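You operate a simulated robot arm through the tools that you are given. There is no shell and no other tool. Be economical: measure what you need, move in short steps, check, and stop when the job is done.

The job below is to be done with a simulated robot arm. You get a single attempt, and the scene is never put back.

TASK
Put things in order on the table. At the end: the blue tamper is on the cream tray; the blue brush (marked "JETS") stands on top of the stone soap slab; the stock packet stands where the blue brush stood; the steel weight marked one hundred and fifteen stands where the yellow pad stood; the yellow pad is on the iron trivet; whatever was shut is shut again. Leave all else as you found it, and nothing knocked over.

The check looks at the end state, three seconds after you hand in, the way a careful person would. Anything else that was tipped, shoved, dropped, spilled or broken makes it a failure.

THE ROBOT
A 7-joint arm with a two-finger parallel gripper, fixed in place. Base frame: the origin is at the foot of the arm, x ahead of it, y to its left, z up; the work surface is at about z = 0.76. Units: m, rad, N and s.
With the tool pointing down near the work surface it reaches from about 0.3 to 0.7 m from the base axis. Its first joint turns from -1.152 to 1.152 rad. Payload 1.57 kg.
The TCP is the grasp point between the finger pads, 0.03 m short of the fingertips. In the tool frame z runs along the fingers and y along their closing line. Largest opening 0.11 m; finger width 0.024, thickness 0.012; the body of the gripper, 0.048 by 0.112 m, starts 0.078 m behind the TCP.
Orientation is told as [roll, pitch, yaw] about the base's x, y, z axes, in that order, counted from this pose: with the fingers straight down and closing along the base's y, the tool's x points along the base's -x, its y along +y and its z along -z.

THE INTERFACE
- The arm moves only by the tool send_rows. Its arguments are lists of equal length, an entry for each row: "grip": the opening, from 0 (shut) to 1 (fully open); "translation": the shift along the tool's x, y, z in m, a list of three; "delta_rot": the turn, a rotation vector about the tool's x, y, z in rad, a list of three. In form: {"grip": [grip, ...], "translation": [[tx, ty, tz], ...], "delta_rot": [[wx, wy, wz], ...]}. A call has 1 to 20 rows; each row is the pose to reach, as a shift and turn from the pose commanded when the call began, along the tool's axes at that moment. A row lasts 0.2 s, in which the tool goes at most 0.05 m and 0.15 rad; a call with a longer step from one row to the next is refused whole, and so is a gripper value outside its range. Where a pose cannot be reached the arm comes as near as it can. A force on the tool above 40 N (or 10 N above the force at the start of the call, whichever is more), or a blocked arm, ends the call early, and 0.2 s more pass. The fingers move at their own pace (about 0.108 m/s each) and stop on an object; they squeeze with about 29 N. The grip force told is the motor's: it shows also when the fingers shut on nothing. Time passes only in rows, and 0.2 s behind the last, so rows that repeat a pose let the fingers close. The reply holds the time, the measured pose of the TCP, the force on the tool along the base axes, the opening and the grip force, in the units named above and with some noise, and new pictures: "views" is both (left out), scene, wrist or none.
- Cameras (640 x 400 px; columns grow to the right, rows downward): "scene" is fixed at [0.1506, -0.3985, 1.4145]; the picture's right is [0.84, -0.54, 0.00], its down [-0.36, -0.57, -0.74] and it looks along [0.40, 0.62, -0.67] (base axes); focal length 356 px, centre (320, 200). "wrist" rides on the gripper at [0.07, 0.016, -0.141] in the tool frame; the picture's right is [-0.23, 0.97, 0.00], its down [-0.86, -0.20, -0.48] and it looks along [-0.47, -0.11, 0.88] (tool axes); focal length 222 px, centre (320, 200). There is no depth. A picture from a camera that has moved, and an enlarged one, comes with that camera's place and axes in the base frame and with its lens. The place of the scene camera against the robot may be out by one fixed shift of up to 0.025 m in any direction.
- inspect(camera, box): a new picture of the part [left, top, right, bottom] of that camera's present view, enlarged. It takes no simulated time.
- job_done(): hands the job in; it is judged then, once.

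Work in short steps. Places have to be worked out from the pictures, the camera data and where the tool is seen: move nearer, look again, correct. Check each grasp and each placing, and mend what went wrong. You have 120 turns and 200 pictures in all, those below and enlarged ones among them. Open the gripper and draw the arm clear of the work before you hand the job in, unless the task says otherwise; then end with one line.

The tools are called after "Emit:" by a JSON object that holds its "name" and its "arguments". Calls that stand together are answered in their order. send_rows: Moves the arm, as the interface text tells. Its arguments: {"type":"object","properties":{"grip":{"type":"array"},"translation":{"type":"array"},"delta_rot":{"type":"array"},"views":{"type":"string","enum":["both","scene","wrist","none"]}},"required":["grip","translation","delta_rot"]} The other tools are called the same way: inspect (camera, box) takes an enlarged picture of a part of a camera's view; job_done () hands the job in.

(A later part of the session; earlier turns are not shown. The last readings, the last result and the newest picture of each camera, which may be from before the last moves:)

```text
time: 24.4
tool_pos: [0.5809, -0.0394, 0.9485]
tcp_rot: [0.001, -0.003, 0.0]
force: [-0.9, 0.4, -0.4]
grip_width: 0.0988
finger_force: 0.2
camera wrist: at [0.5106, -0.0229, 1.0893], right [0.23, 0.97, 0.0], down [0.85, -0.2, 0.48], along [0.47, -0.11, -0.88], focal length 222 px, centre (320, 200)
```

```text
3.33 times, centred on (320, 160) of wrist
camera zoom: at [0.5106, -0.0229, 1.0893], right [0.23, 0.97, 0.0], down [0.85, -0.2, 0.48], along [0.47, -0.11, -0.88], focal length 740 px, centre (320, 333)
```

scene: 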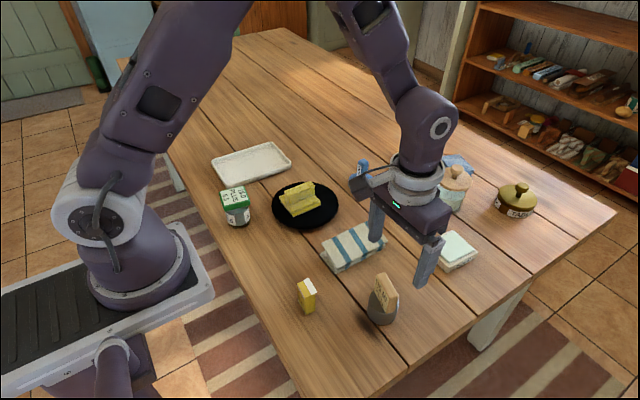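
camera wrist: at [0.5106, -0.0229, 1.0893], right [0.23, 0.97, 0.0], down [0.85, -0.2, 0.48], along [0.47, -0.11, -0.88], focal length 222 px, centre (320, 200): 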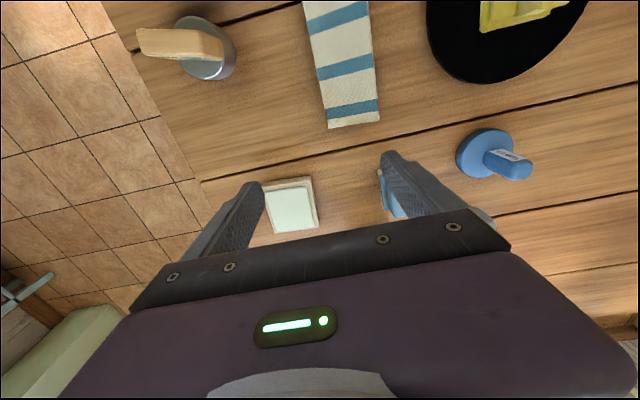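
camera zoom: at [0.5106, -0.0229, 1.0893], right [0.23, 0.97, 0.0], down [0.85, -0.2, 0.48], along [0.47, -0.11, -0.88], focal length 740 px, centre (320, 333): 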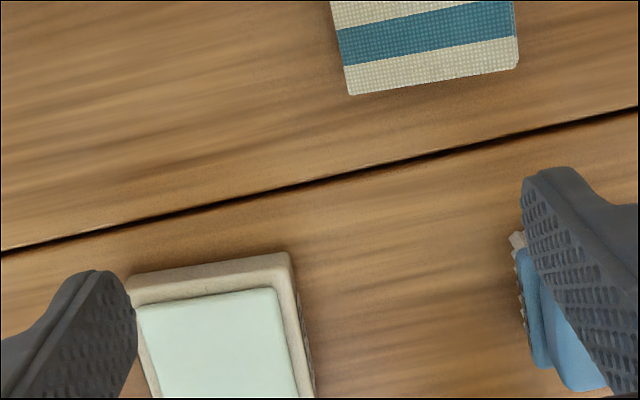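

The slab spans roughly x 0.63–0.72, y −0.14–−0.065 (centre ≈(0.675,−0.104)). I shift in +y to see the brush between the fingers.

Emit:
{"name": "send_rows", "arguments": {"grip": [1, 1, 1], "translation": [[0, 0.035, 0], [0, 0.07, 0], [0, 0.07, 0]], "delta_rot": [[0, 0, 0], [0, 0, 0], [0, 0, 0]], "views": "wrist"}}

Emit:
{"name": "inspect", "arguments": {"camera": "wrist", "box": [240, 130, 400, 230]}}

```text
time: 25.2
tool_pos: [0.5808, 0.0315, 0.9473]
tcp_rot: [0.002, -0.001, 0.0]
force: [-0.3, 0.2, 0.3]
grip_width: 0.1102
finger_force: 0.1
camera wrist: at [0.5116, 0.0469, 1.0888], right [0.23, 0.97, 0.0], down [0.85, -0.2, 0.48], along [0.47, -0.11, -0.88], focal length 222 px, centre (320, 200)
```

wrist: 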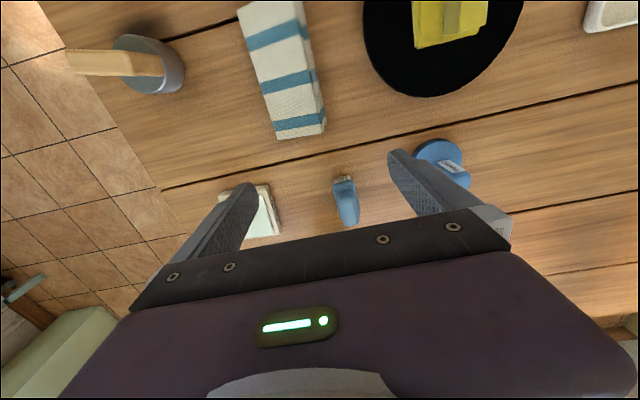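

```text
4.00 times, centred on (320, 180) of wrist
camera zoom: at [0.5116, 0.0469, 1.0888], right [0.23, 0.97, 0.0], down [0.85, -0.2, 0.48], along [0.47, -0.11, -0.88], focal length 888 px, centre (320, 280)
```

zoom: 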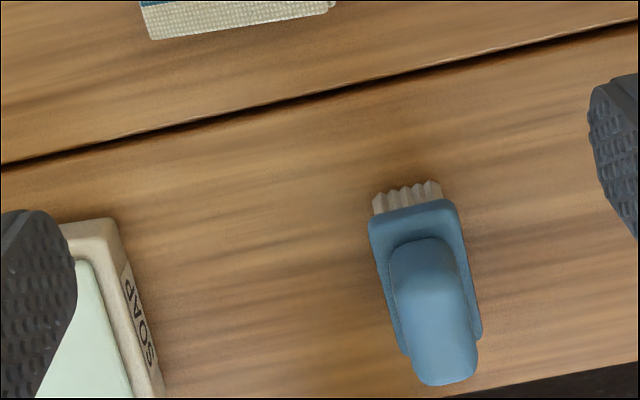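

The brush lies with its handle along x at about (0.682, 0.049), top ≈0.815–0.82. I move above it with a 0.2 rad outward tilt for reach.

Emit:
{"name": "send_rows", "arguments": {"grip": [0.8, 0.7, 0.6, 0.6], "translation": [[-0.034, 0.006, 0.022], [-0.068, 0.012, 0.044], [-0.1012, 0.018, 0.067], [-0.1012, 0.018, 0.067]], "delta_rot": [[0, -0.1, 0], [0, -0.2, 0], [0, -0.2, 0], [0, -0.2, 0]], "views": "wrist"}}

Emit:
{"name": "inspect", "arguments": {"camera": "scene", "box": [350, 130, 450, 230]}}

Emit:
{"name": "inspect", "arguments": {"camera": "wrist", "box": [240, 110, 400, 230]}}

```text
time: 26.2
tool_pos: [0.6841, 0.0505, 0.881]
tcp_rot: [0.0, -0.199, 0.001]
force: [0.2, -0.2, 0.3]
grip_width: 0.0662
finger_force: 0.1
camera wrist: at [0.5861, 0.0658, 1.0046], right [0.22, 0.97, 0.05], down [0.74, -0.2, 0.64], along [0.63, -0.11, -0.77], focal length 222 px, centre (320, 200)
```

wrist: 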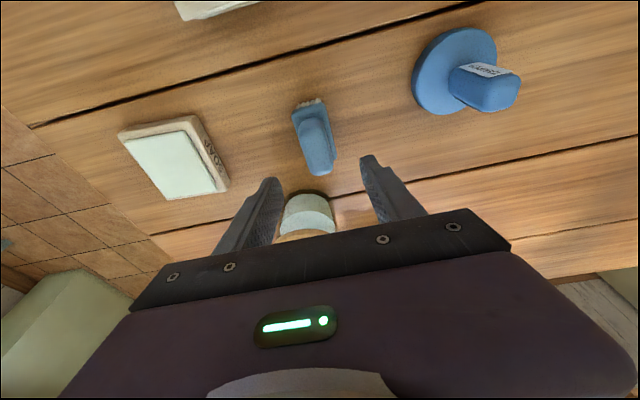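

```text
4.00 times, centred on (400, 180) of scene
camera zoom: at [0.1506, -0.3985, 1.4145], right [0.84, -0.54, 0.0], down [-0.36, -0.57, -0.74], along [0.4, 0.62, -0.67], focal length 1426 px, centre (0, 280)
```

zoom: 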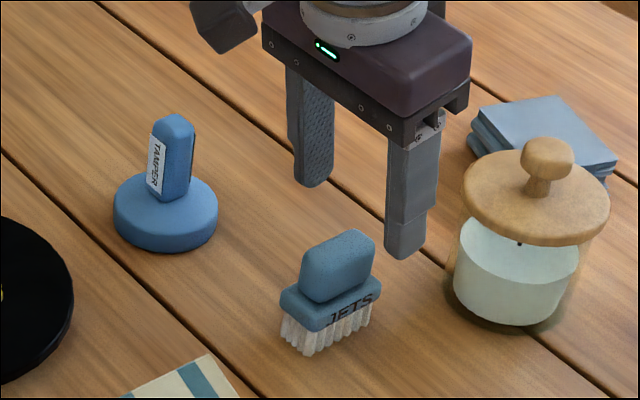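

```text
3.33 times, centred on (320, 170) of wrist
camera zoom: at [0.5861, 0.0658, 1.0046], right [0.22, 0.97, 0.05], down [0.74, -0.2, 0.64], along [0.63, -0.11, -0.77], focal length 740 px, centre (320, 300)
```

zoom: 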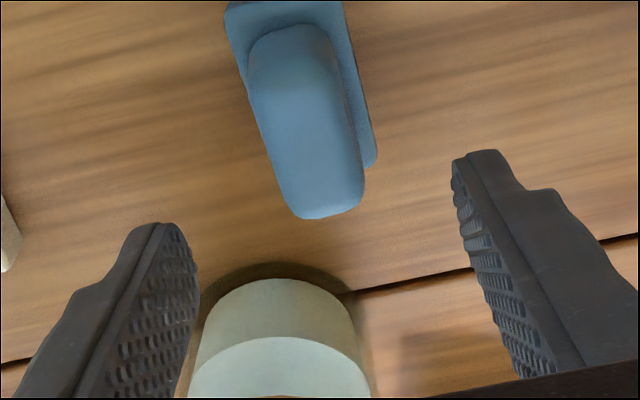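

Head and handle dimensions suggest a top near 0.83; I descend to TCP z≈0.828 straddling the handle.

Emit:
{"name": "send_rows", "arguments": {"grip": [0.6, 0.6, 0.6], "translation": [[0.0072, -0.001, 0.0255], [0.0144, -0.001, 0.0511], [0.0144, -0.001, 0.0511]], "delta_rot": [[0, 0, 0], [0, 0, 0], [0, 0, 0]], "views": "wrist"}}

Emit:
{"name": "inspect", "arguments": {"camera": "scene", "box": [360, 150, 440, 230]}}

```text
time: 27.0
tool_pos: [0.6782, 0.0487, 0.8273]
tcp_rot: [0.002, -0.202, 0.0]
force: [0.2, -0.4, -0.7]
grip_width: 0.0661
finger_force: 0.1
camera wrist: at [0.5819, 0.065, 0.9519], right [0.22, 0.97, 0.05], down [0.74, -0.2, 0.64], along [0.63, -0.11, -0.77], focal length 222 px, centre (320, 200)
```

wrist: 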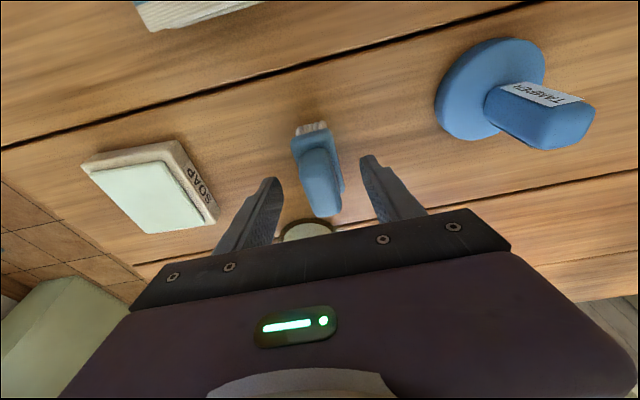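

```text
5.00 times, centred on (400, 190) of scene
camera zoom: at [0.1506, -0.3985, 1.4145], right [0.84, -0.54, 0.0], down [-0.36, -0.57, -0.74], along [0.4, 0.62, -0.67], focal length 1782 px, centre (-80, 250)
```

zoom: 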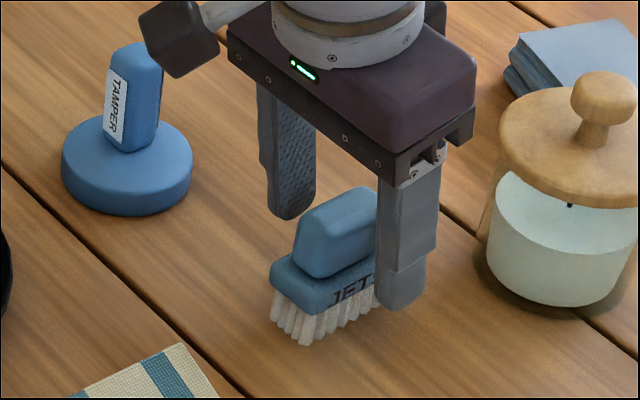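

Well placed; I close on the handle.

Emit:
{"name": "send_rows", "arguments": {"grip": [0.3, 0.1, 0, 0], "translation": [[0, 0, 0], [0, 0, 0], [0, 0, 0], [0, 0, 0]], "delta_rot": [[0, 0, 0], [0, 0, 0], [0, 0, 0], [0, 0, 0]], "views": "wrist"}}

Emit:
{"name": "inspect", "arguments": {"camera": "scene", "box": [360, 150, 440, 230]}}

```text
time: 28.0
tool_pos: [0.678, 0.0483, 0.8281]
tcp_rot: [0.001, -0.2, -0.001]
force: [-0.2, -0.6, -0.6]
grip_width: 0.0331
finger_force: 28.8
camera wrist: at [0.5819, 0.065, 0.9522], right [0.22, 0.97, 0.05], down [0.74, -0.2, 0.64], along [0.63, -0.11, -0.77], focal length 222 px, centre (320, 200)
```

wrist: 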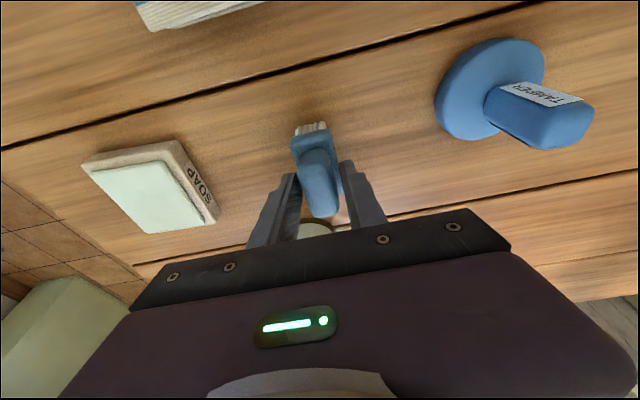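

```text
5.00 times, centred on (400, 190) of scene
camera zoom: at [0.1506, -0.3985, 1.4145], right [0.84, -0.54, 0.0], down [-0.36, -0.57, -0.74], along [0.4, 0.62, -0.67], focal length 1782 px, centre (-80, 250)
```

zoom: 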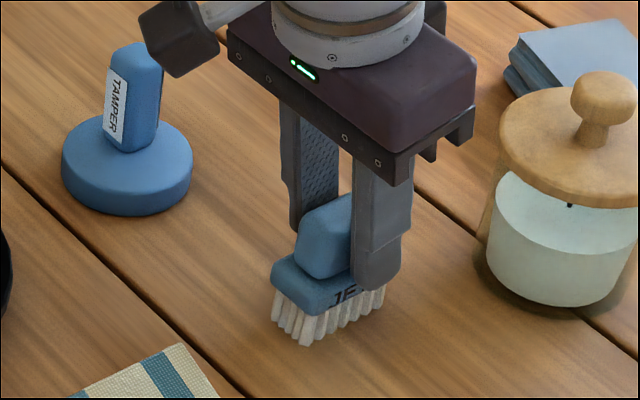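

Width 0.033 means the tips caught the head's edge rather than the handle. I open, rise 10 mm and regrip on the handle.

Emit:
{"name": "send_rows", "arguments": {"grip": [0.4, 0.55, 0.55, 0.3, 0.1, 0, 0], "translation": [[0, 0, 0], [0, 0, 0], [-0.002, 0.001, -0.0098], [-0.002, 0.001, -0.0098], [-0.002, 0.001, -0.0098], [-0.002, 0.001, -0.0098], [-0.002, 0.001, -0.0098]], "delta_rot": [[0, 0, 0], [0, 0, 0], [0, 0, 0], [0, 0, 0], [0, 0, 0], [0, 0, 0], [0, 0, 0]], "views": "wrist"}}

Emit:
{"name": "inspect", "arguments": {"camera": "scene", "box": [360, 150, 440, 230]}}

```text
time: 29.6
tool_pos: [0.6789, 0.0511, 0.8382]
tcp_rot: [0.002, -0.201, 0.0]
force: [-0.4, 1.5, 0.3]
grip_width: 0.0231
finger_force: 28.4
camera wrist: at [0.5819, 0.0662, 0.9624], right [0.22, 0.97, 0.05], down [0.74, -0.2, 0.64], along [0.63, -0.11, -0.77], focal length 222 px, centre (320, 200)
```

wrist: 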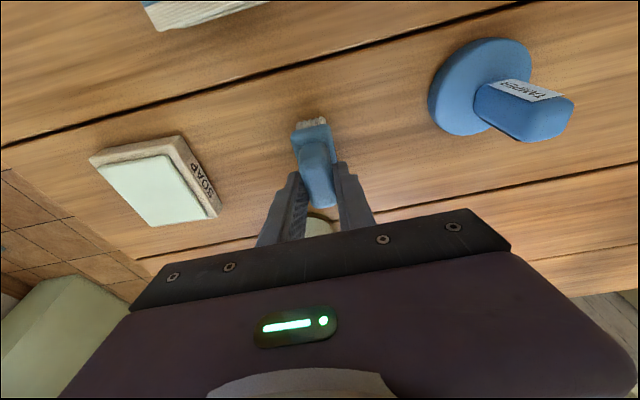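

```text
5.00 times, centred on (400, 190) of scene
camera zoom: at [0.1506, -0.3985, 1.4145], right [0.84, -0.54, 0.0], down [-0.36, -0.57, -0.74], along [0.4, 0.62, -0.67], focal length 1782 px, centre (-80, 250)
```

zoom: 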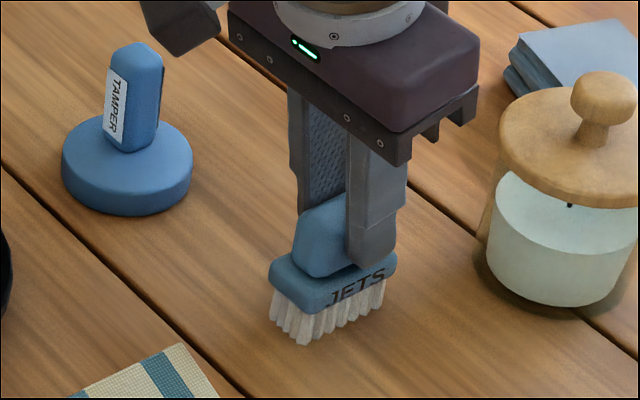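

Now held by the handle (0.023). I lift and carry it over the slab centre (0.675, −0.103).

Emit:
{"name": "send_rows", "arguments": {"grip": [0, 0, 0, 0, 0, 0, 0, 0], "translation": [[-0.005, 0, -0.0245], [-0.0124, 0, -0.06], [-0.0124, -0.03, -0.0812], [-0.0124, -0.07, -0.0812], [-0.0124, -0.11, -0.0812], [-0.0124, -0.14, -0.0812], [-0.0124, -0.154, -0.0812], [-0.0124, -0.154, -0.0812]], "delta_rot": [[0, 0, 0], [0, 0, 0], [0, 0, 0], [0, 0, 0], [0, 0, 0], [0, 0, 0], [0, 0, 0], [0, 0, 0]]}}

Emit:
{"name": "inspect", "arguments": {"camera": "scene", "box": [390, 170, 510, 280]}}

```text
time: 31.4
tool_pos: [0.6735, -0.1056, 0.9178]
tcp_rot: [0.002, -0.201, -0.001]
force: [-1.4, 0.1, -0.4]
grip_width: 0.0234
finger_force: 28.9
camera wrist: at [0.5765, -0.0887, 1.044], right [0.22, 0.97, 0.05], down [0.74, -0.2, 0.64], along [0.63, -0.11, -0.77], focal length 222 px, centre (320, 200)
```

scene: 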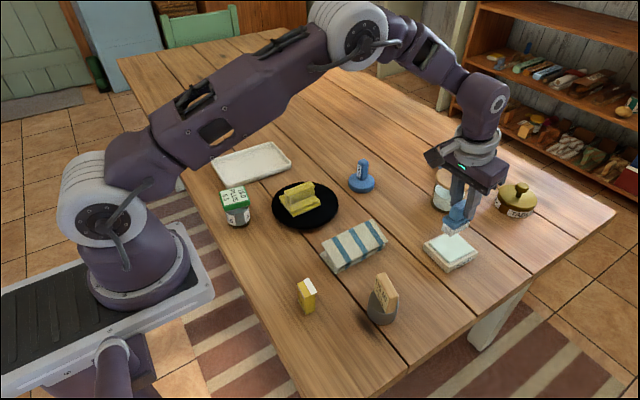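
wrist: 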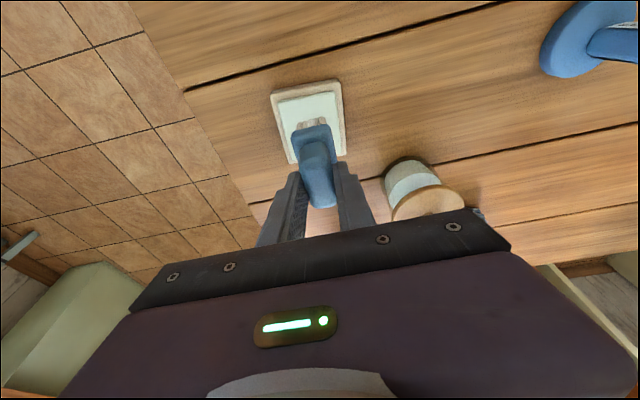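

```text
3.64 times, centred on (450, 225) of scene
camera zoom: at [0.1506, -0.3985, 1.4145], right [0.84, -0.54, 0.0], down [-0.36, -0.57, -0.74], along [0.4, 0.62, -0.67], focal length 1296 px, centre (-153, 109)
```

zoom: 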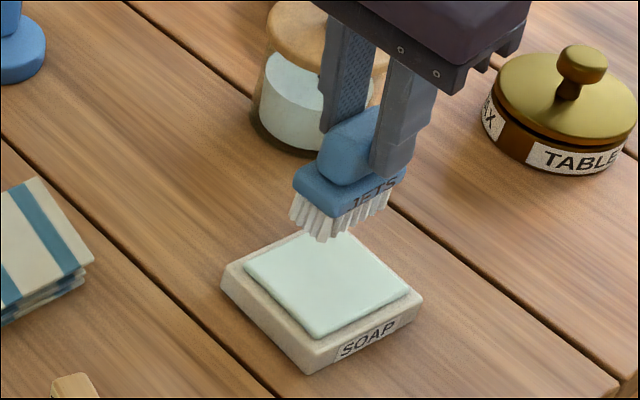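

The slab centre is nearer (0.677, −0.107). I lower to z≈0.872 and look again.

Emit:
{"name": "send_rows", "arguments": {"grip": [0, 0, 0, 0], "translation": [[0.002, -0.001, 0.018], [0.004, -0.001, 0.034], [0.0062, -0.001, 0.0457], [0.0062, -0.001, 0.0457]], "delta_rot": [[0, 0, 0], [0, 0, 0], [0, 0, 0], [0, 0, 0]], "views": "wrist"}}

Emit:
{"name": "inspect", "arguments": {"camera": "scene", "box": [400, 190, 500, 280]}}

```text
time: 32.4
tool_pos: [0.6766, -0.1057, 0.8738]
tcp_rot: [0.001, -0.202, 0.0]
force: [-0.3, 0.0, -0.9]
grip_width: 0.0232
finger_force: 28.4
camera wrist: at [0.5796, -0.0895, 0.9983], right [0.22, 0.97, 0.05], down [0.74, -0.2, 0.64], along [0.63, -0.11, -0.77], focal length 222 px, centre (320, 200)
```

wrist: 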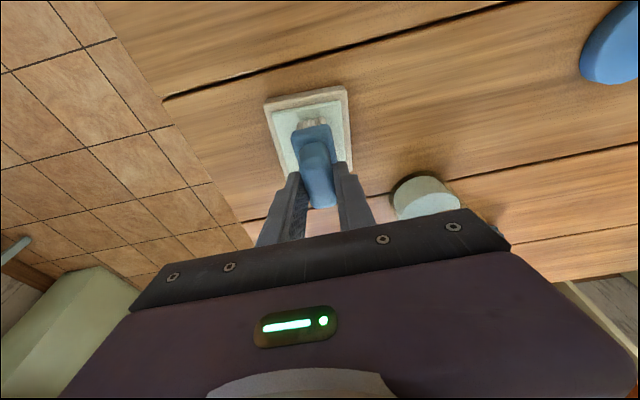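

```text
4.44 times, centred on (450, 235) of scene
camera zoom: at [0.1506, -0.3985, 1.4145], right [0.84, -0.54, 0.0], down [-0.36, -0.57, -0.74], along [0.4, 0.62, -0.67], focal length 1584 px, centre (-258, 44)
```

zoom: 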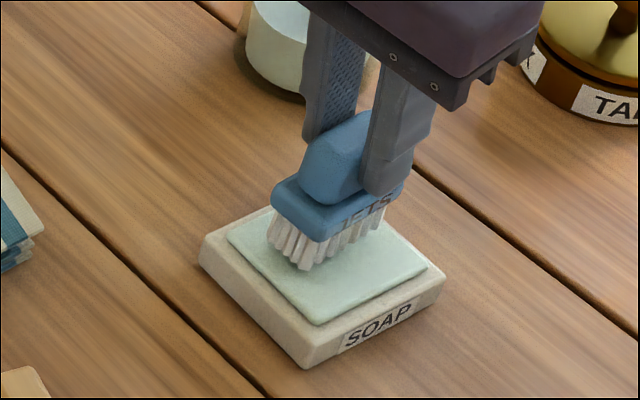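

Just above the slab; I lower a few mm and read the force.

Emit:
{"name": "send_rows", "arguments": {"grip": [0, 0, 0, 0], "translation": [[0.0004, 0, 0.002], [0.0008, 0, 0.004], [0.0012, 0, 0.006], [0.0012, 0, 0.006]], "delta_rot": [[0, 0, 0], [0, 0, 0], [0, 0, 0], [0, 0, 0]], "views": "none"}}

Emit:
{"name": "inspect", "arguments": {"camera": "scene", "box": [400, 190, 500, 280]}}

```text
time: 33.4
tool_pos: [0.6764, -0.1061, 0.8673]
tcp_rot: [0.002, -0.2, 0.0]
force: [-0.2, 0.5, -1.0]
grip_width: 0.0232
finger_force: 29.2
```

```text
4.44 times, centred on (450, 235) of scene
camera zoom: at [0.1506, -0.3985, 1.4145], right [0.84, -0.54, 0.0], down [-0.36, -0.57, -0.74], along [0.4, 0.62, -0.67], focal length 1584 px, centre (-258, 44)
```

zoom: 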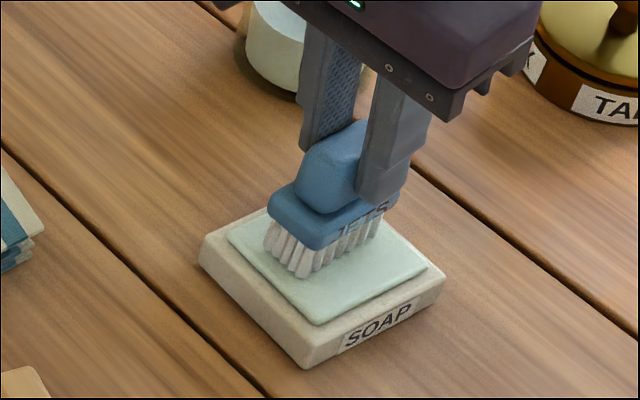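

Emit:
{"name": "send_rows", "arguments": {"grip": [0, 0, 0, 0], "translation": [[0.0003, 0, 0.0015], [0.0006, 0, 0.003], [0.0008, 0, 0.004], [0.0008, 0, 0.004]], "delta_rot": [[0, 0, 0], [0, 0, 0], [0, 0, 0], [0, 0, 0]], "views": "none"}}

```text
time: 34.4
tool_pos: [0.6774, -0.1061, 0.8664]
tcp_rot: [0.001, -0.208, -0.001]
force: [-6.4, 0.4, 22.8]
grip_width: 0.0234
finger_force: 29.0
```

Contact felt. I relieve a little, open and rise vertically.

Emit:
{"name": "send_rows", "arguments": {"grip": [0, 0.3, 0.5, 0.5, 0.5, 0.5, 0.5], "translation": [[-0.0005, 0, -0.0025], [-0.0005, 0, -0.0025], [-0.0005, 0, -0.0025], [-0.0005, 0, -0.0025], [-0.006, 0, -0.0294], [-0.0119, 0, -0.0588], [-0.0179, 0, -0.0882]], "delta_rot": [[0, 0, 0], [0, 0, 0], [0, 0, 0], [0, 0, 0], [0, 0, 0], [0, 0, 0], [0, 0, 0]]}}

Emit:
{"name": "inspect", "arguments": {"camera": "scene", "box": [400, 190, 500, 280]}}

```text
time: 36.0
tool_pos: [0.6747, -0.1054, 0.9541]
tcp_rot: [0.002, -0.201, -0.001]
force: [-0.2, -0.6, -0.4]
grip_width: 0.055
finger_force: 0.1
camera wrist: at [0.5792, -0.0897, 1.0791], right [0.22, 0.97, 0.05], down [0.74, -0.2, 0.64], along [0.63, -0.11, -0.77], focal length 222 px, centre (320, 200)
```

scene: 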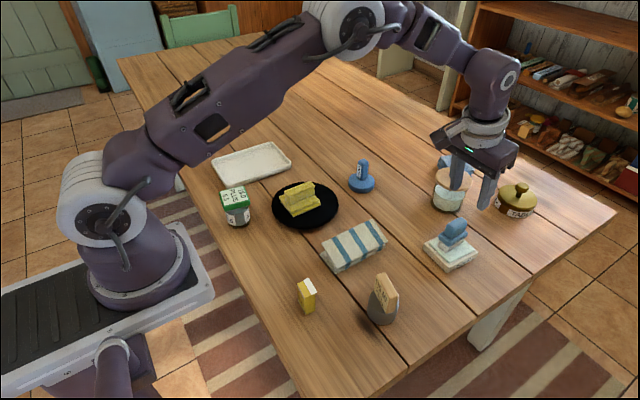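
wrist: 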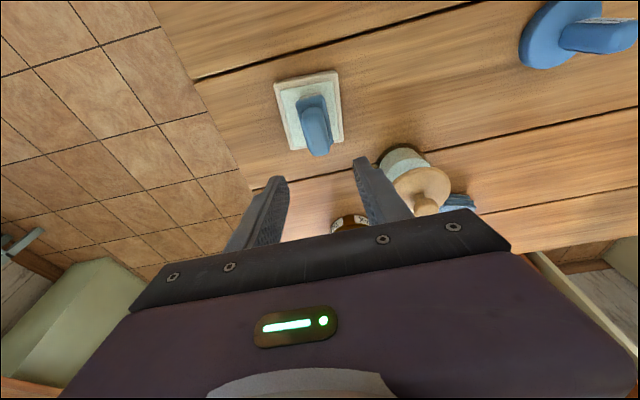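

```text
4.44 times, centred on (450, 235) of scene
camera zoom: at [0.1506, -0.3985, 1.4145], right [0.84, -0.54, 0.0], down [-0.36, -0.57, -0.74], along [0.4, 0.62, -0.67], focal length 1584 px, centre (-258, 44)
```

zoom: 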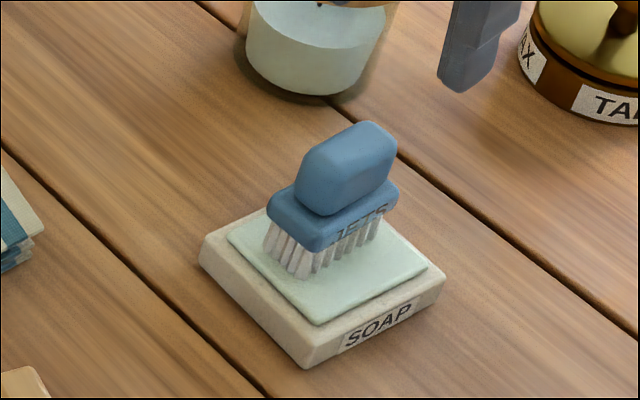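

The brush stands on the slab. Next I go toward the tamper, straightening the tool, to (0.59, 0.165, 0.95).

Emit:
{"name": "send_rows", "arguments": {"grip": [0.6, 0.8, 1, 1, 1, 1, 1, 1], "translation": [[0.03, 0.03, -0.006], [0.05, 0.07, -0.01], [0.07, 0.11, -0.014], [0.0833, 0.15, -0.0169], [0.0833, 0.19, -0.0169], [0.0833, 0.23, -0.0169], [0.0833, 0.27, -0.0169], [0.0833, 0.27, -0.0169]], "delta_rot": [[0, 0, 0], [0, 0.1, 0], [0, 0.2, 0], [0, 0.2, 0], [0, 0.2, 0], [0, 0.2, 0], [0, 0.2, 0], [0, 0.2, 0]], "views": "wrist"}}

Emit:
{"name": "inspect", "arguments": {"camera": "wrist", "box": [230, 90, 430, 220]}}

```text
time: 37.8
tool_pos: [0.592, 0.1629, 0.9537]
tcp_rot: [0.002, -0.002, 0.001]
force: [0.3, 0.3, -0.2]
grip_width: 0.1099
finger_force: 0.0
camera wrist: at [0.5208, 0.1801, 1.0957], right [0.23, 0.97, 0.0], down [0.85, -0.2, 0.48], along [0.47, -0.11, -0.88], focal length 222 px, centre (320, 200)
```

wrist: 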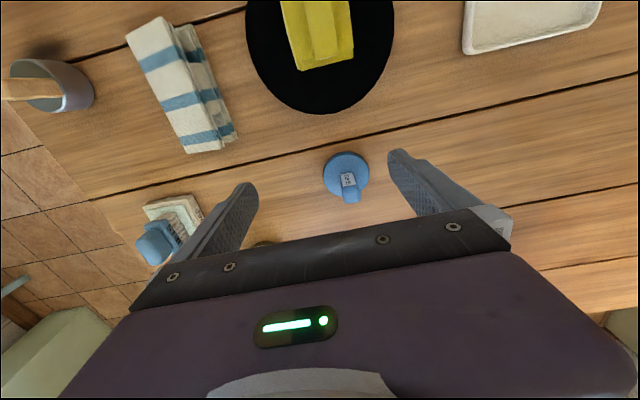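

```text
3.08 times, centred on (330, 155) of wrist
camera zoom: at [0.5208, 0.1801, 1.0957], right [0.23, 0.97, 0.0], down [0.85, -0.2, 0.48], along [0.47, -0.11, -0.88], focal length 684 px, centre (289, 338)
```

zoom: 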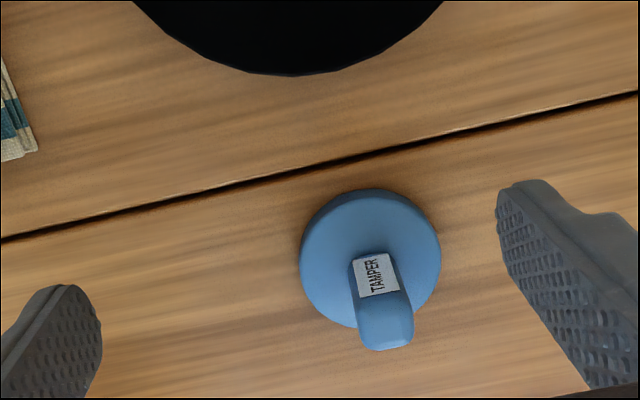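

The tamper is at about (0.657, 0.189), handle top ≈0.845, ~0.023 wide in y. I move above it with the 0.2 rad tilt.

Emit:
{"name": "send_rows", "arguments": {"grip": [0.8, 0.7, 0.6, 0.6], "translation": [[-0.025, 0.01, 0.024], [-0.05, 0.02, 0.048], [-0.065, 0.026, 0.064], [-0.065, 0.026, 0.064]], "delta_rot": [[0, -0.1, 0], [0, -0.2, 0], [0, -0.2, 0], [0, -0.2, 0]], "views": "wrist"}}

Emit:
{"name": "inspect", "arguments": {"camera": "wrist", "box": [240, 90, 400, 230]}}

Emit:
{"name": "inspect", "arguments": {"camera": "scene", "box": [310, 100, 410, 210]}}

```text
time: 38.8
tool_pos: [0.6566, 0.1913, 0.8905]
tcp_rot: [0.002, -0.202, 0.0]
force: [0.5, -0.1, -1.1]
grip_width: 0.0659
finger_force: 0.0
camera wrist: at [0.5603, 0.207, 1.0146], right [0.22, 0.97, 0.05], down [0.74, -0.2, 0.64], along [0.63, -0.11, -0.77], focal length 222 px, centre (320, 200)
```

wrist: 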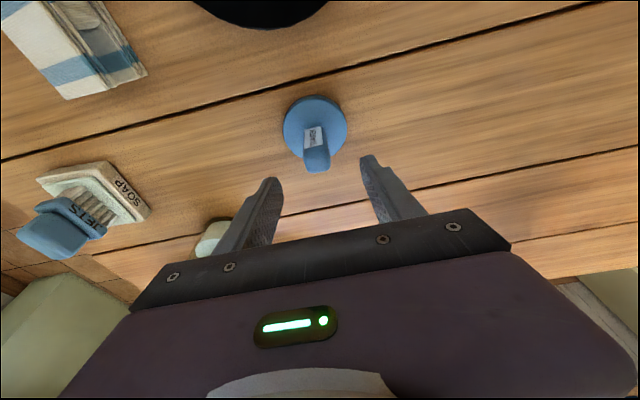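

```text
2.86 times, centred on (320, 160) of wrist
camera zoom: at [0.5603, 0.207, 1.0146], right [0.22, 0.97, 0.05], down [0.74, -0.2, 0.64], along [0.63, -0.11, -0.77], focal length 635 px, centre (320, 314)
```

zoom: 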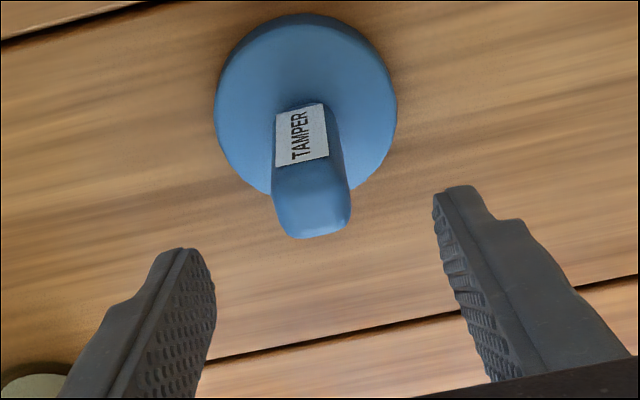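

```text
3.64 times, centred on (360, 155) of scene
camera zoom: at [0.1506, -0.3985, 1.4145], right [0.84, -0.54, 0.0], down [-0.36, -0.57, -0.74], along [0.4, 0.62, -0.67], focal length 1296 px, centre (174, 364)
```

zoom: 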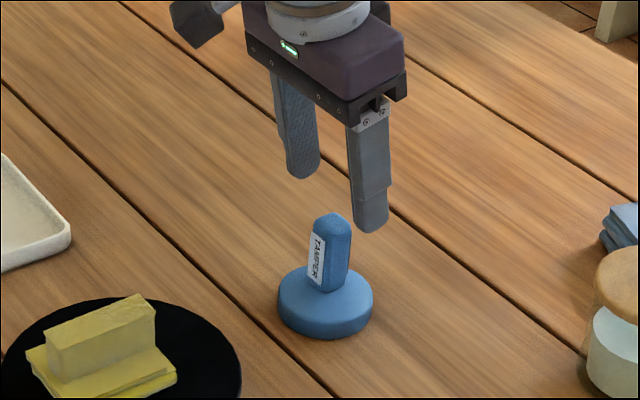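

Aligned; I descend to z≈0.83 and close on the handle.

Emit:
{"name": "send_rows", "arguments": {"grip": [0.6, 0.6, 0.6, 0.4, 0.15, 0, 0], "translation": [[0.0052, -0.0015, 0.0298], [0.0105, -0.0015, 0.0596], [0.0105, -0.0015, 0.0596], [0.0105, -0.0015, 0.0596], [0.0105, -0.0015, 0.0596], [0.0105, -0.0015, 0.0596], [0.0105, -0.0015, 0.0596]], "delta_rot": [[0, 0, 0], [0, 0, 0], [0, 0, 0], [0, 0, 0], [0, 0, 0], [0, 0, 0], [0, 0, 0]], "views": "wrist"}}

Emit:
{"name": "inspect", "arguments": {"camera": "scene", "box": [310, 100, 410, 210]}}

```text
time: 40.4
tool_pos: [0.6584, 0.1886, 0.8294]
tcp_rot: [0.003, -0.202, 0.0]
force: [1.1, -0.2, -0.3]
grip_width: 0.0235
finger_force: 29.1
camera wrist: at [0.5617, 0.2051, 0.9547], right [0.22, 0.97, 0.05], down [0.74, -0.2, 0.64], along [0.63, -0.11, -0.77], focal length 222 px, centre (320, 200)
```

wrist: 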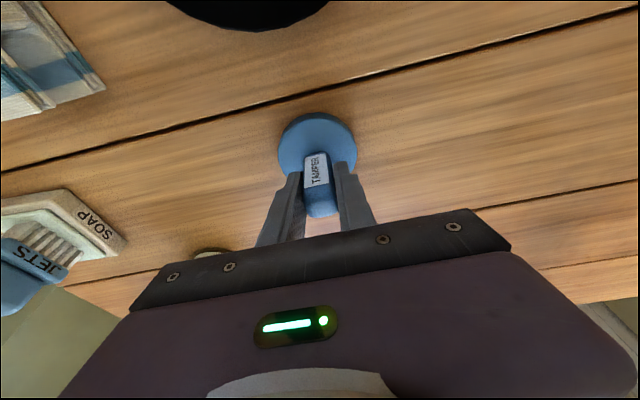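

```text
3.64 times, centred on (360, 155) of scene
camera zoom: at [0.1507, -0.3985, 1.4145], right [0.84, -0.54, 0.0], down [-0.36, -0.57, -0.74], along [0.4, 0.62, -0.67], focal length 1296 px, centre (174, 364)
```

zoom: 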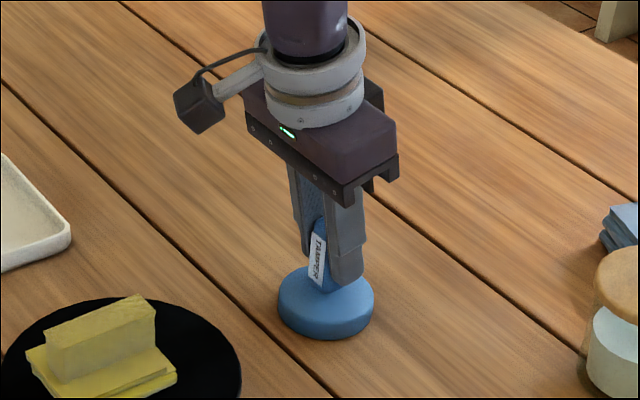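

Gripped. I lift and carry it toward the tray near (0.44, 0.40).

Emit:
{"name": "send_rows", "arguments": {"grip": [0, 0, 0, 0, 0, 0, 0, 0, 0, 0, 0], "translation": [[-0.0073, 0, -0.0359], [-0.0146, 0, -0.0719], [-0.0219, 0, -0.1078], [0.0086, 0.0303, -0.114], [0.0392, 0.0606, -0.1202], [0.0697, 0.0909, -0.1264], [0.1002, 0.1211, -0.1325], [0.1307, 0.1514, -0.1387], [0.1613, 0.1817, -0.1449], [0.1918, 0.212, -0.1511], [0.1918, 0.212, -0.1511]], "delta_rot": [[0, 0, 0], [0, 0, 0], [0, 0, 0], [0, 0, 0], [0, 0, 0], [0, 0, 0], [0, 0, 0], [0, 0, 0], [0, 0, 0], [0, 0, 0], [0, 0, 0]]}}

```text
time: 42.8
tool_pos: [0.44, 0.4008, 0.9401]
tcp_rot: [0.002, -0.202, 0.0]
force: [-1.1, 0.5, -1.5]
grip_width: 0.0236
finger_force: 29.1
camera wrist: at [0.3424, 0.4173, 1.0638], right [0.22, 0.97, 0.05], down [0.74, -0.2, 0.64], along [0.63, -0.11, -0.77], focal length 222 px, centre (320, 200)
```

scene: 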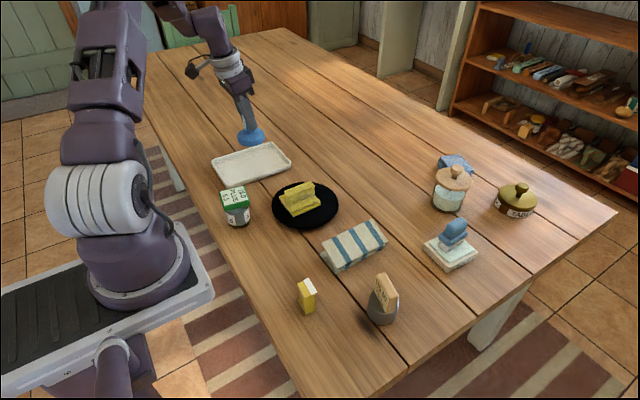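
wrist: 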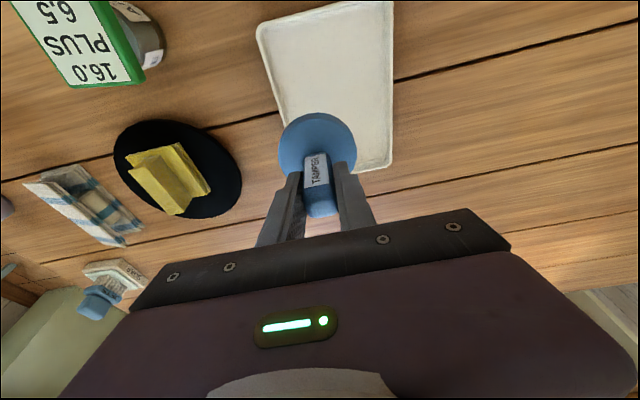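

The tray spans x ≈0.34–0.55, y ≈0.365–0.49, so centre ≈(0.445, 0.43). I shift there and lower to just above its floor.

Emit:
{"name": "send_rows", "arguments": {"grip": [0, 0, 0, 0, 0], "translation": [[-0.005, 0.029, 0], [0.002, 0.029, 0.035], [0.009, 0.029, 0.07], [0.014, 0.029, 0.0941], [0.014, 0.029, 0.0941]], "delta_rot": [[0, 0, 0], [0, 0, 0], [0, 0, 0], [0, 0, 0], [0, 0, 0]], "views": "wrist"}}

Emit:
{"name": "inspect", "arguments": {"camera": "scene", "box": [190, 90, 310, 200]}}

```text
time: 44.0
tool_pos: [0.4443, 0.4308, 0.8455]
tcp_rot: [0.002, -0.2, 0.0]
force: [0.7, 0.2, -1.2]
grip_width: 0.0236
finger_force: 29.5
camera wrist: at [0.3482, 0.4467, 0.9693], right [0.22, 0.97, 0.05], down [0.74, -0.2, 0.64], along [0.63, -0.11, -0.77], focal length 222 px, centre (320, 200)
```

wrist: 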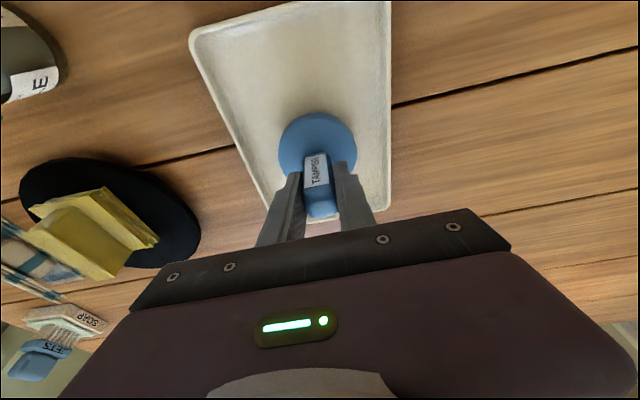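

```text
3.64 times, centred on (250, 145) of scene
camera zoom: at [0.1506, -0.3985, 1.4145], right [0.84, -0.54, 0.0], down [-0.36, -0.57, -0.74], along [0.4, 0.62, -0.67], focal length 1296 px, centre (574, 400)
```

zoom: 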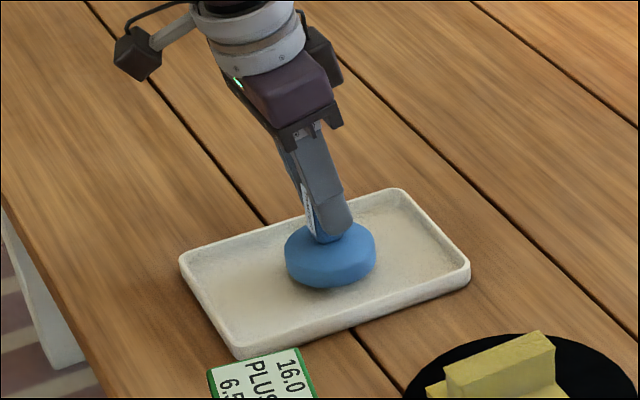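

Well centred in the tray; I lower in small steps to contact.

Emit:
{"name": "send_rows", "arguments": {"grip": [0, 0, 0, 0], "translation": [[0.0004, 0, 0.002], [0.0008, 0, 0.004], [0.001, 0, 0.005], [0.001, 0, 0.005]], "delta_rot": [[0, 0, 0], [0, 0, 0], [0, 0, 0], [0, 0, 0]], "views": "none"}}

```text
time: 45.0
tool_pos: [0.445, 0.4311, 0.8386]
tcp_rot: [0.004, -0.201, 0.0]
force: [0.3, 0.5, -2.0]
grip_width: 0.0236
finger_force: 29.0
```

Emit:
{"name": "send_rows", "arguments": {"grip": [0, 0, 0, 0], "translation": [[0.0003, 0, 0.0015], [0.0006, 0, 0.003], [0.0008, 0, 0.004], [0.0008, 0, 0.004]], "delta_rot": [[0, 0, 0], [0, 0, 0], [0, 0, 0], [0, 0, 0]], "views": "none"}}

```text
time: 46.0
tool_pos: [0.4447, 0.4301, 0.8352]
tcp_rot: [0.002, -0.201, 0.0]
force: [-0.3, -0.2, -1.1]
grip_width: 0.0235
finger_force: 28.7
```

Emit:
{"name": "send_rows", "arguments": {"grip": [0, 0, 0, 0], "translation": [[0.0002, 0, 0.001], [0.0004, 0, 0.002], [0.0006, 0, 0.003], [0.0006, 0, 0.003]], "delta_rot": [[0, 0, 0], [0, 0, 0], [0, 0, 0], [0, 0, 0]], "views": "none"}}

```text
time: 47.0
tool_pos: [0.4454, 0.4317, 0.8321]
tcp_rot: [0.004, -0.204, 0.002]
force: [-3.6, -3.8, 22.1]
grip_width: 0.0236
finger_force: 29.0
```

Contact at 22 N; I relieve slightly, open, and rise vertically.

Emit:
{"name": "send_rows", "arguments": {"grip": [0, 0.3, 0.5, 0.5, 0.5, 0.5, 0.5, 0.5], "translation": [[-0.0002, 0, -0.001], [-0.0002, 0, -0.001], [-0.0002, 0, -0.001], [-0.0005, 0, -0.0025], [-0.006, 0, -0.0294], [-0.0119, 0, -0.0588], [-0.0219, 0, -0.1], [-0.0259, 0, -0.128]], "delta_rot": [[0, 0, 0], [0, 0, 0], [0, 0, 0], [0, 0, 0], [0, 0, 0], [0, 0, 0], [0, 0.1, 0], [0, 0.2, 0]]}}

Emit:
{"name": "inspect", "arguments": {"camera": "scene", "box": [190, 90, 310, 200]}}

```text
time: 48.8
tool_pos: [0.443, 0.4308, 0.9638]
tcp_rot: [0.003, -0.001, 0.001]
force: [0.5, -0.3, -0.1]
grip_width: 0.0549
finger_force: 0.1
camera wrist: at [0.3747, 0.4456, 1.1053], right [0.23, 0.97, 0.0], down [0.86, -0.2, 0.48], along [0.47, -0.11, -0.88], focal length 222 px, centre (320, 200)
```

scene: 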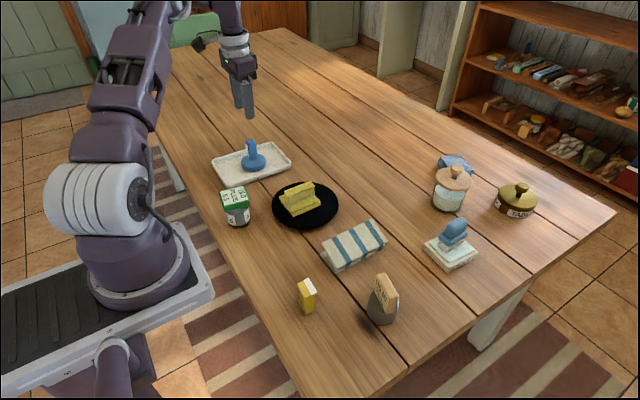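
wrist: 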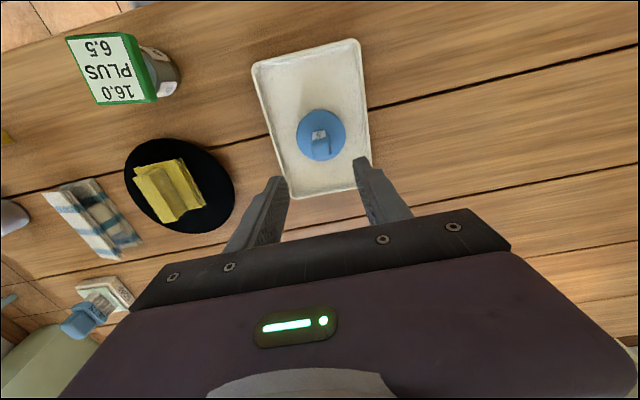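

```text
3.64 times, centred on (250, 145) of scene
camera zoom: at [0.1506, -0.3985, 1.4145], right [0.84, -0.54, 0.0], down [-0.36, -0.57, -0.74], along [0.4, 0.62, -0.67], focal length 1296 px, centre (574, 400)
```

zoom: 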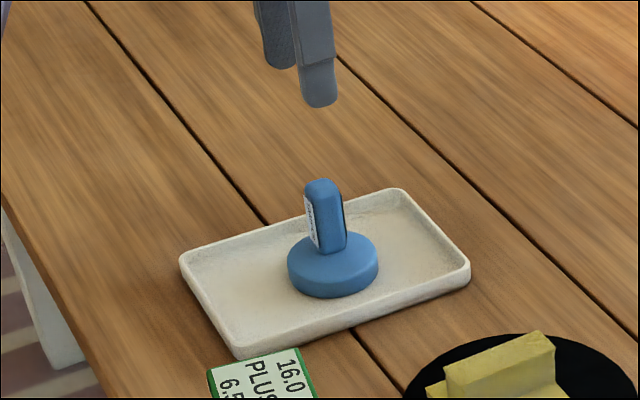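

The tamper stands in the tray. Now the stock packet: I move to view it from above at (0.36, −0.05).

Emit:
{"name": "send_rows", "arguments": {"grip": [0.7, 0.8, 0.9, 1, 1, 1, 1, 1, 1, 1, 1, 1, 1], "translation": [[0.0075, -0.0437, 0], [0.0151, -0.0874, 0], [0.0226, -0.131, 0], [0.0302, -0.1747, 0], [0.0377, -0.2184, 0], [0.0453, -0.262, 0], [0.0528, -0.3057, 0], [0.0604, -0.3494, 0], [0.0679, -0.393, 0], [0.0755, -0.4367, 0], [0.083, -0.4804, 0], [0.083, -0.4804, 0.01], [0.083, -0.4804, 0.01]], "delta_rot": [[0, 0, 0], [0, 0, 0], [0, 0, 0], [0, 0, 0], [0, 0, 0], [0, 0, 0], [0, 0, 0], [0, 0, 0], [0, 0, 0], [0, 0, 0], [0, 0, 0], [0, 0, 0], [0, 0, 0]]}}

Emit:
{"name": "inspect", "arguments": {"camera": "wrist", "box": [250, 60, 390, 170]}}

```text
time: 51.6
tool_pos: [0.361, -0.0513, 0.9512]
tcp_rot: [0.001, -0.003, 0.001]
force: [0.4, 0.2, -0.2]
grip_width: 0.1098
finger_force: 0.0
camera wrist: at [0.2923, -0.0356, 1.0926], right [0.23, 0.97, 0.0], down [0.85, -0.2, 0.48], along [0.47, -0.11, -0.88], focal length 222 px, centre (320, 200)
```

scene: 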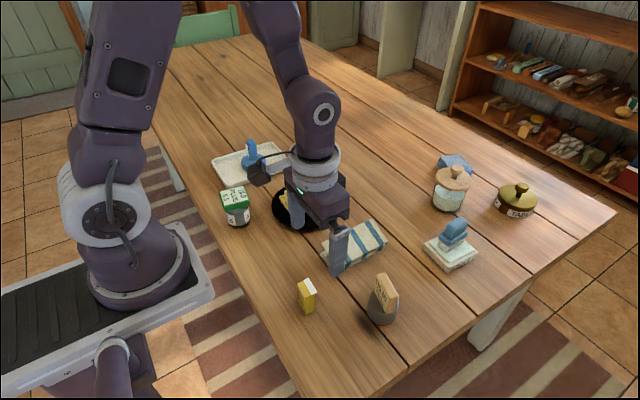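
wrist: 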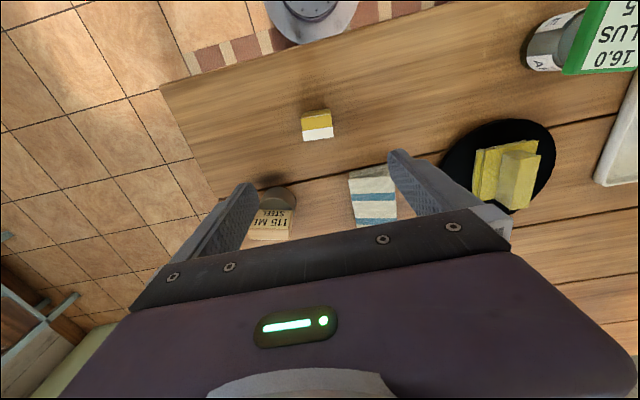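

```text
3.64 times, centred on (320, 115) of wrist
camera zoom: at [0.2923, -0.0356, 1.0926], right [0.23, 0.97, 0.0], down [0.85, -0.2, 0.48], along [0.47, -0.11, -0.88], focal length 808 px, centre (320, 509)
```

zoom: 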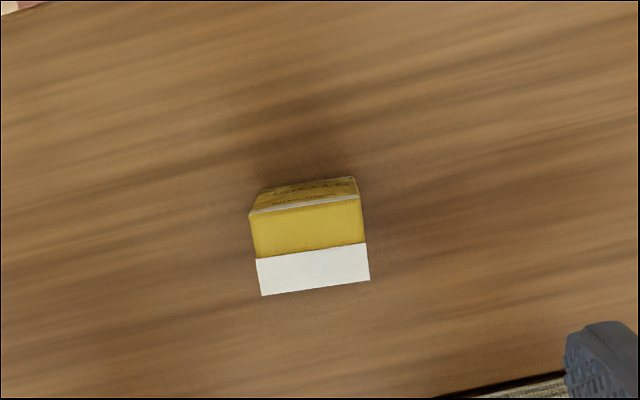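

The packet is at about (0.344, −0.0515), ~0.038 wide in y, top ≈0.814. The brush spot is far out, so I approach with a 0.15 rad tilt to keep for placing.

Emit:
{"name": "send_rows", "arguments": {"grip": [0.8, 0.8, 0.8, 0.8], "translation": [[0.008, 0, 0.04], [0.017, 0, 0.081], [0.017, 0, 0.081], [0.017, 0, 0.081]], "delta_rot": [[0, -0.08, 0], [0, -0.15, 0], [0, -0.15, 0], [0, -0.15, 0]]}}

Emit:
{"name": "inspect", "arguments": {"camera": "wrist", "box": [250, 60, 390, 200]}}

```text
time: 52.6
tool_pos: [0.3447, -0.0519, 0.8688]
tcp_rot: [0.002, -0.153, 0.0]
force: [-0.3, 0.6, 0.3]
grip_width: 0.088
finger_force: 0.1
camera wrist: at [0.2544, -0.0352, 0.9997], right [0.22, 0.97, 0.04], down [0.77, -0.2, 0.6], along [0.59, -0.11, -0.8], focal length 222 px, centre (320, 200)
```

scene: 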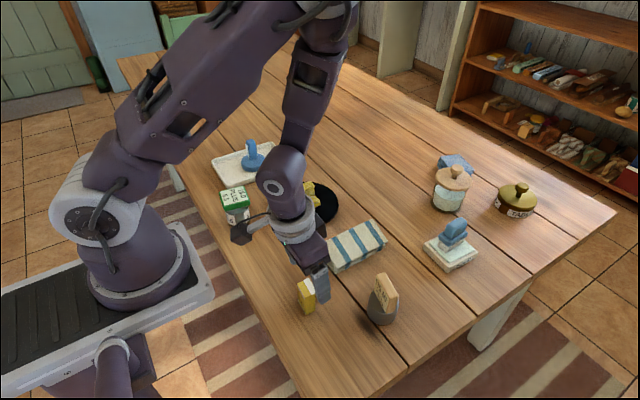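
wrist: 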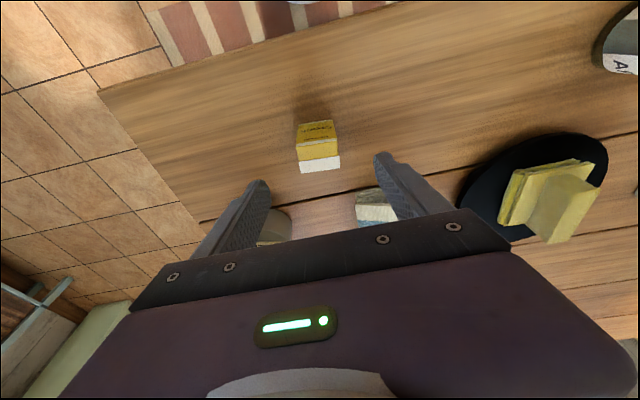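

```text
2.86 times, centred on (320, 130) of wrist
camera zoom: at [0.2544, -0.0352, 0.9997], right [0.22, 0.97, 0.04], down [0.77, -0.2, 0.6], along [0.59, -0.11, -0.8], focal length 635 px, centre (320, 400)
```

zoom: 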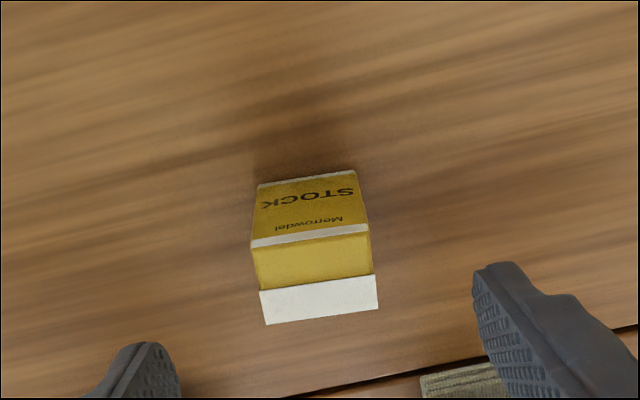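

Centred on the packet; I descend to z≈0.80 and close gently.

Emit:
{"name": "send_rows", "arguments": {"grip": [0.8, 0.8, 0.8, 0.6, 0.45, 0.3, 0.2, 0.2], "translation": [[0.0056, 0, 0.034], [0.0113, 0, 0.0681], [0.0113, 0, 0.0681], [0.0113, 0, 0.0681], [0.0113, 0, 0.0681], [0.0113, 0, 0.0681], [0.0113, 0, 0.0681], [0.0113, 0, 0.0681]], "delta_rot": [[0, 0, 0], [0, 0, 0], [0, 0, 0], [0, 0, 0], [0, 0, 0], [0, 0, 0], [0, 0, 0], [0, 0, 0]], "views": "wrist"}}

Emit:
{"name": "inspect", "arguments": {"camera": "scene", "box": [270, 240, 370, 330]}}

```text
time: 54.4
tool_pos: [0.3442, -0.0506, 0.8028]
tcp_rot: [0.002, -0.151, 0.0]
force: [0.4, 0.7, 0.6]
grip_width: 0.0374
finger_force: 29.2
camera wrist: at [0.2538, -0.0343, 0.9317], right [0.22, 0.97, 0.04], down [0.77, -0.2, 0.6], along [0.59, -0.11, -0.8], focal length 222 px, centre (320, 200)
```

wrist: 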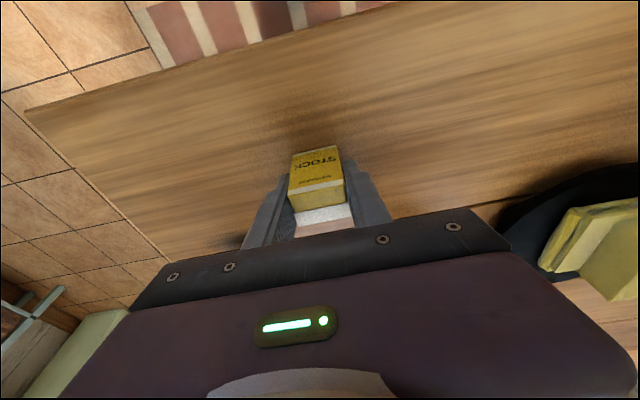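

```text
4.44 times, centred on (320, 285) of scene
camera zoom: at [0.1506, -0.3985, 1.4145], right [0.84, -0.54, 0.0], down [-0.36, -0.57, -0.74], along [0.4, 0.62, -0.67], focal length 1584 px, centre (320, -178)
```

zoom: 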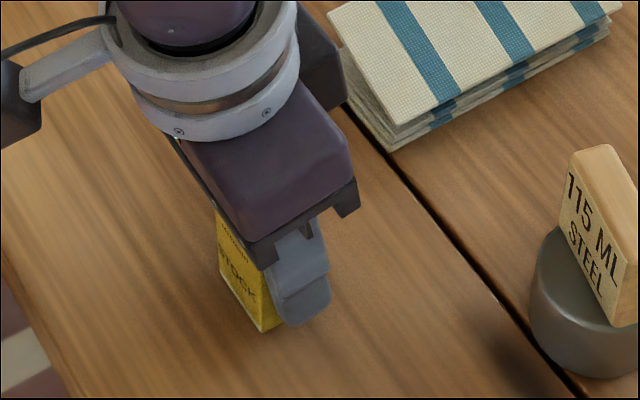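

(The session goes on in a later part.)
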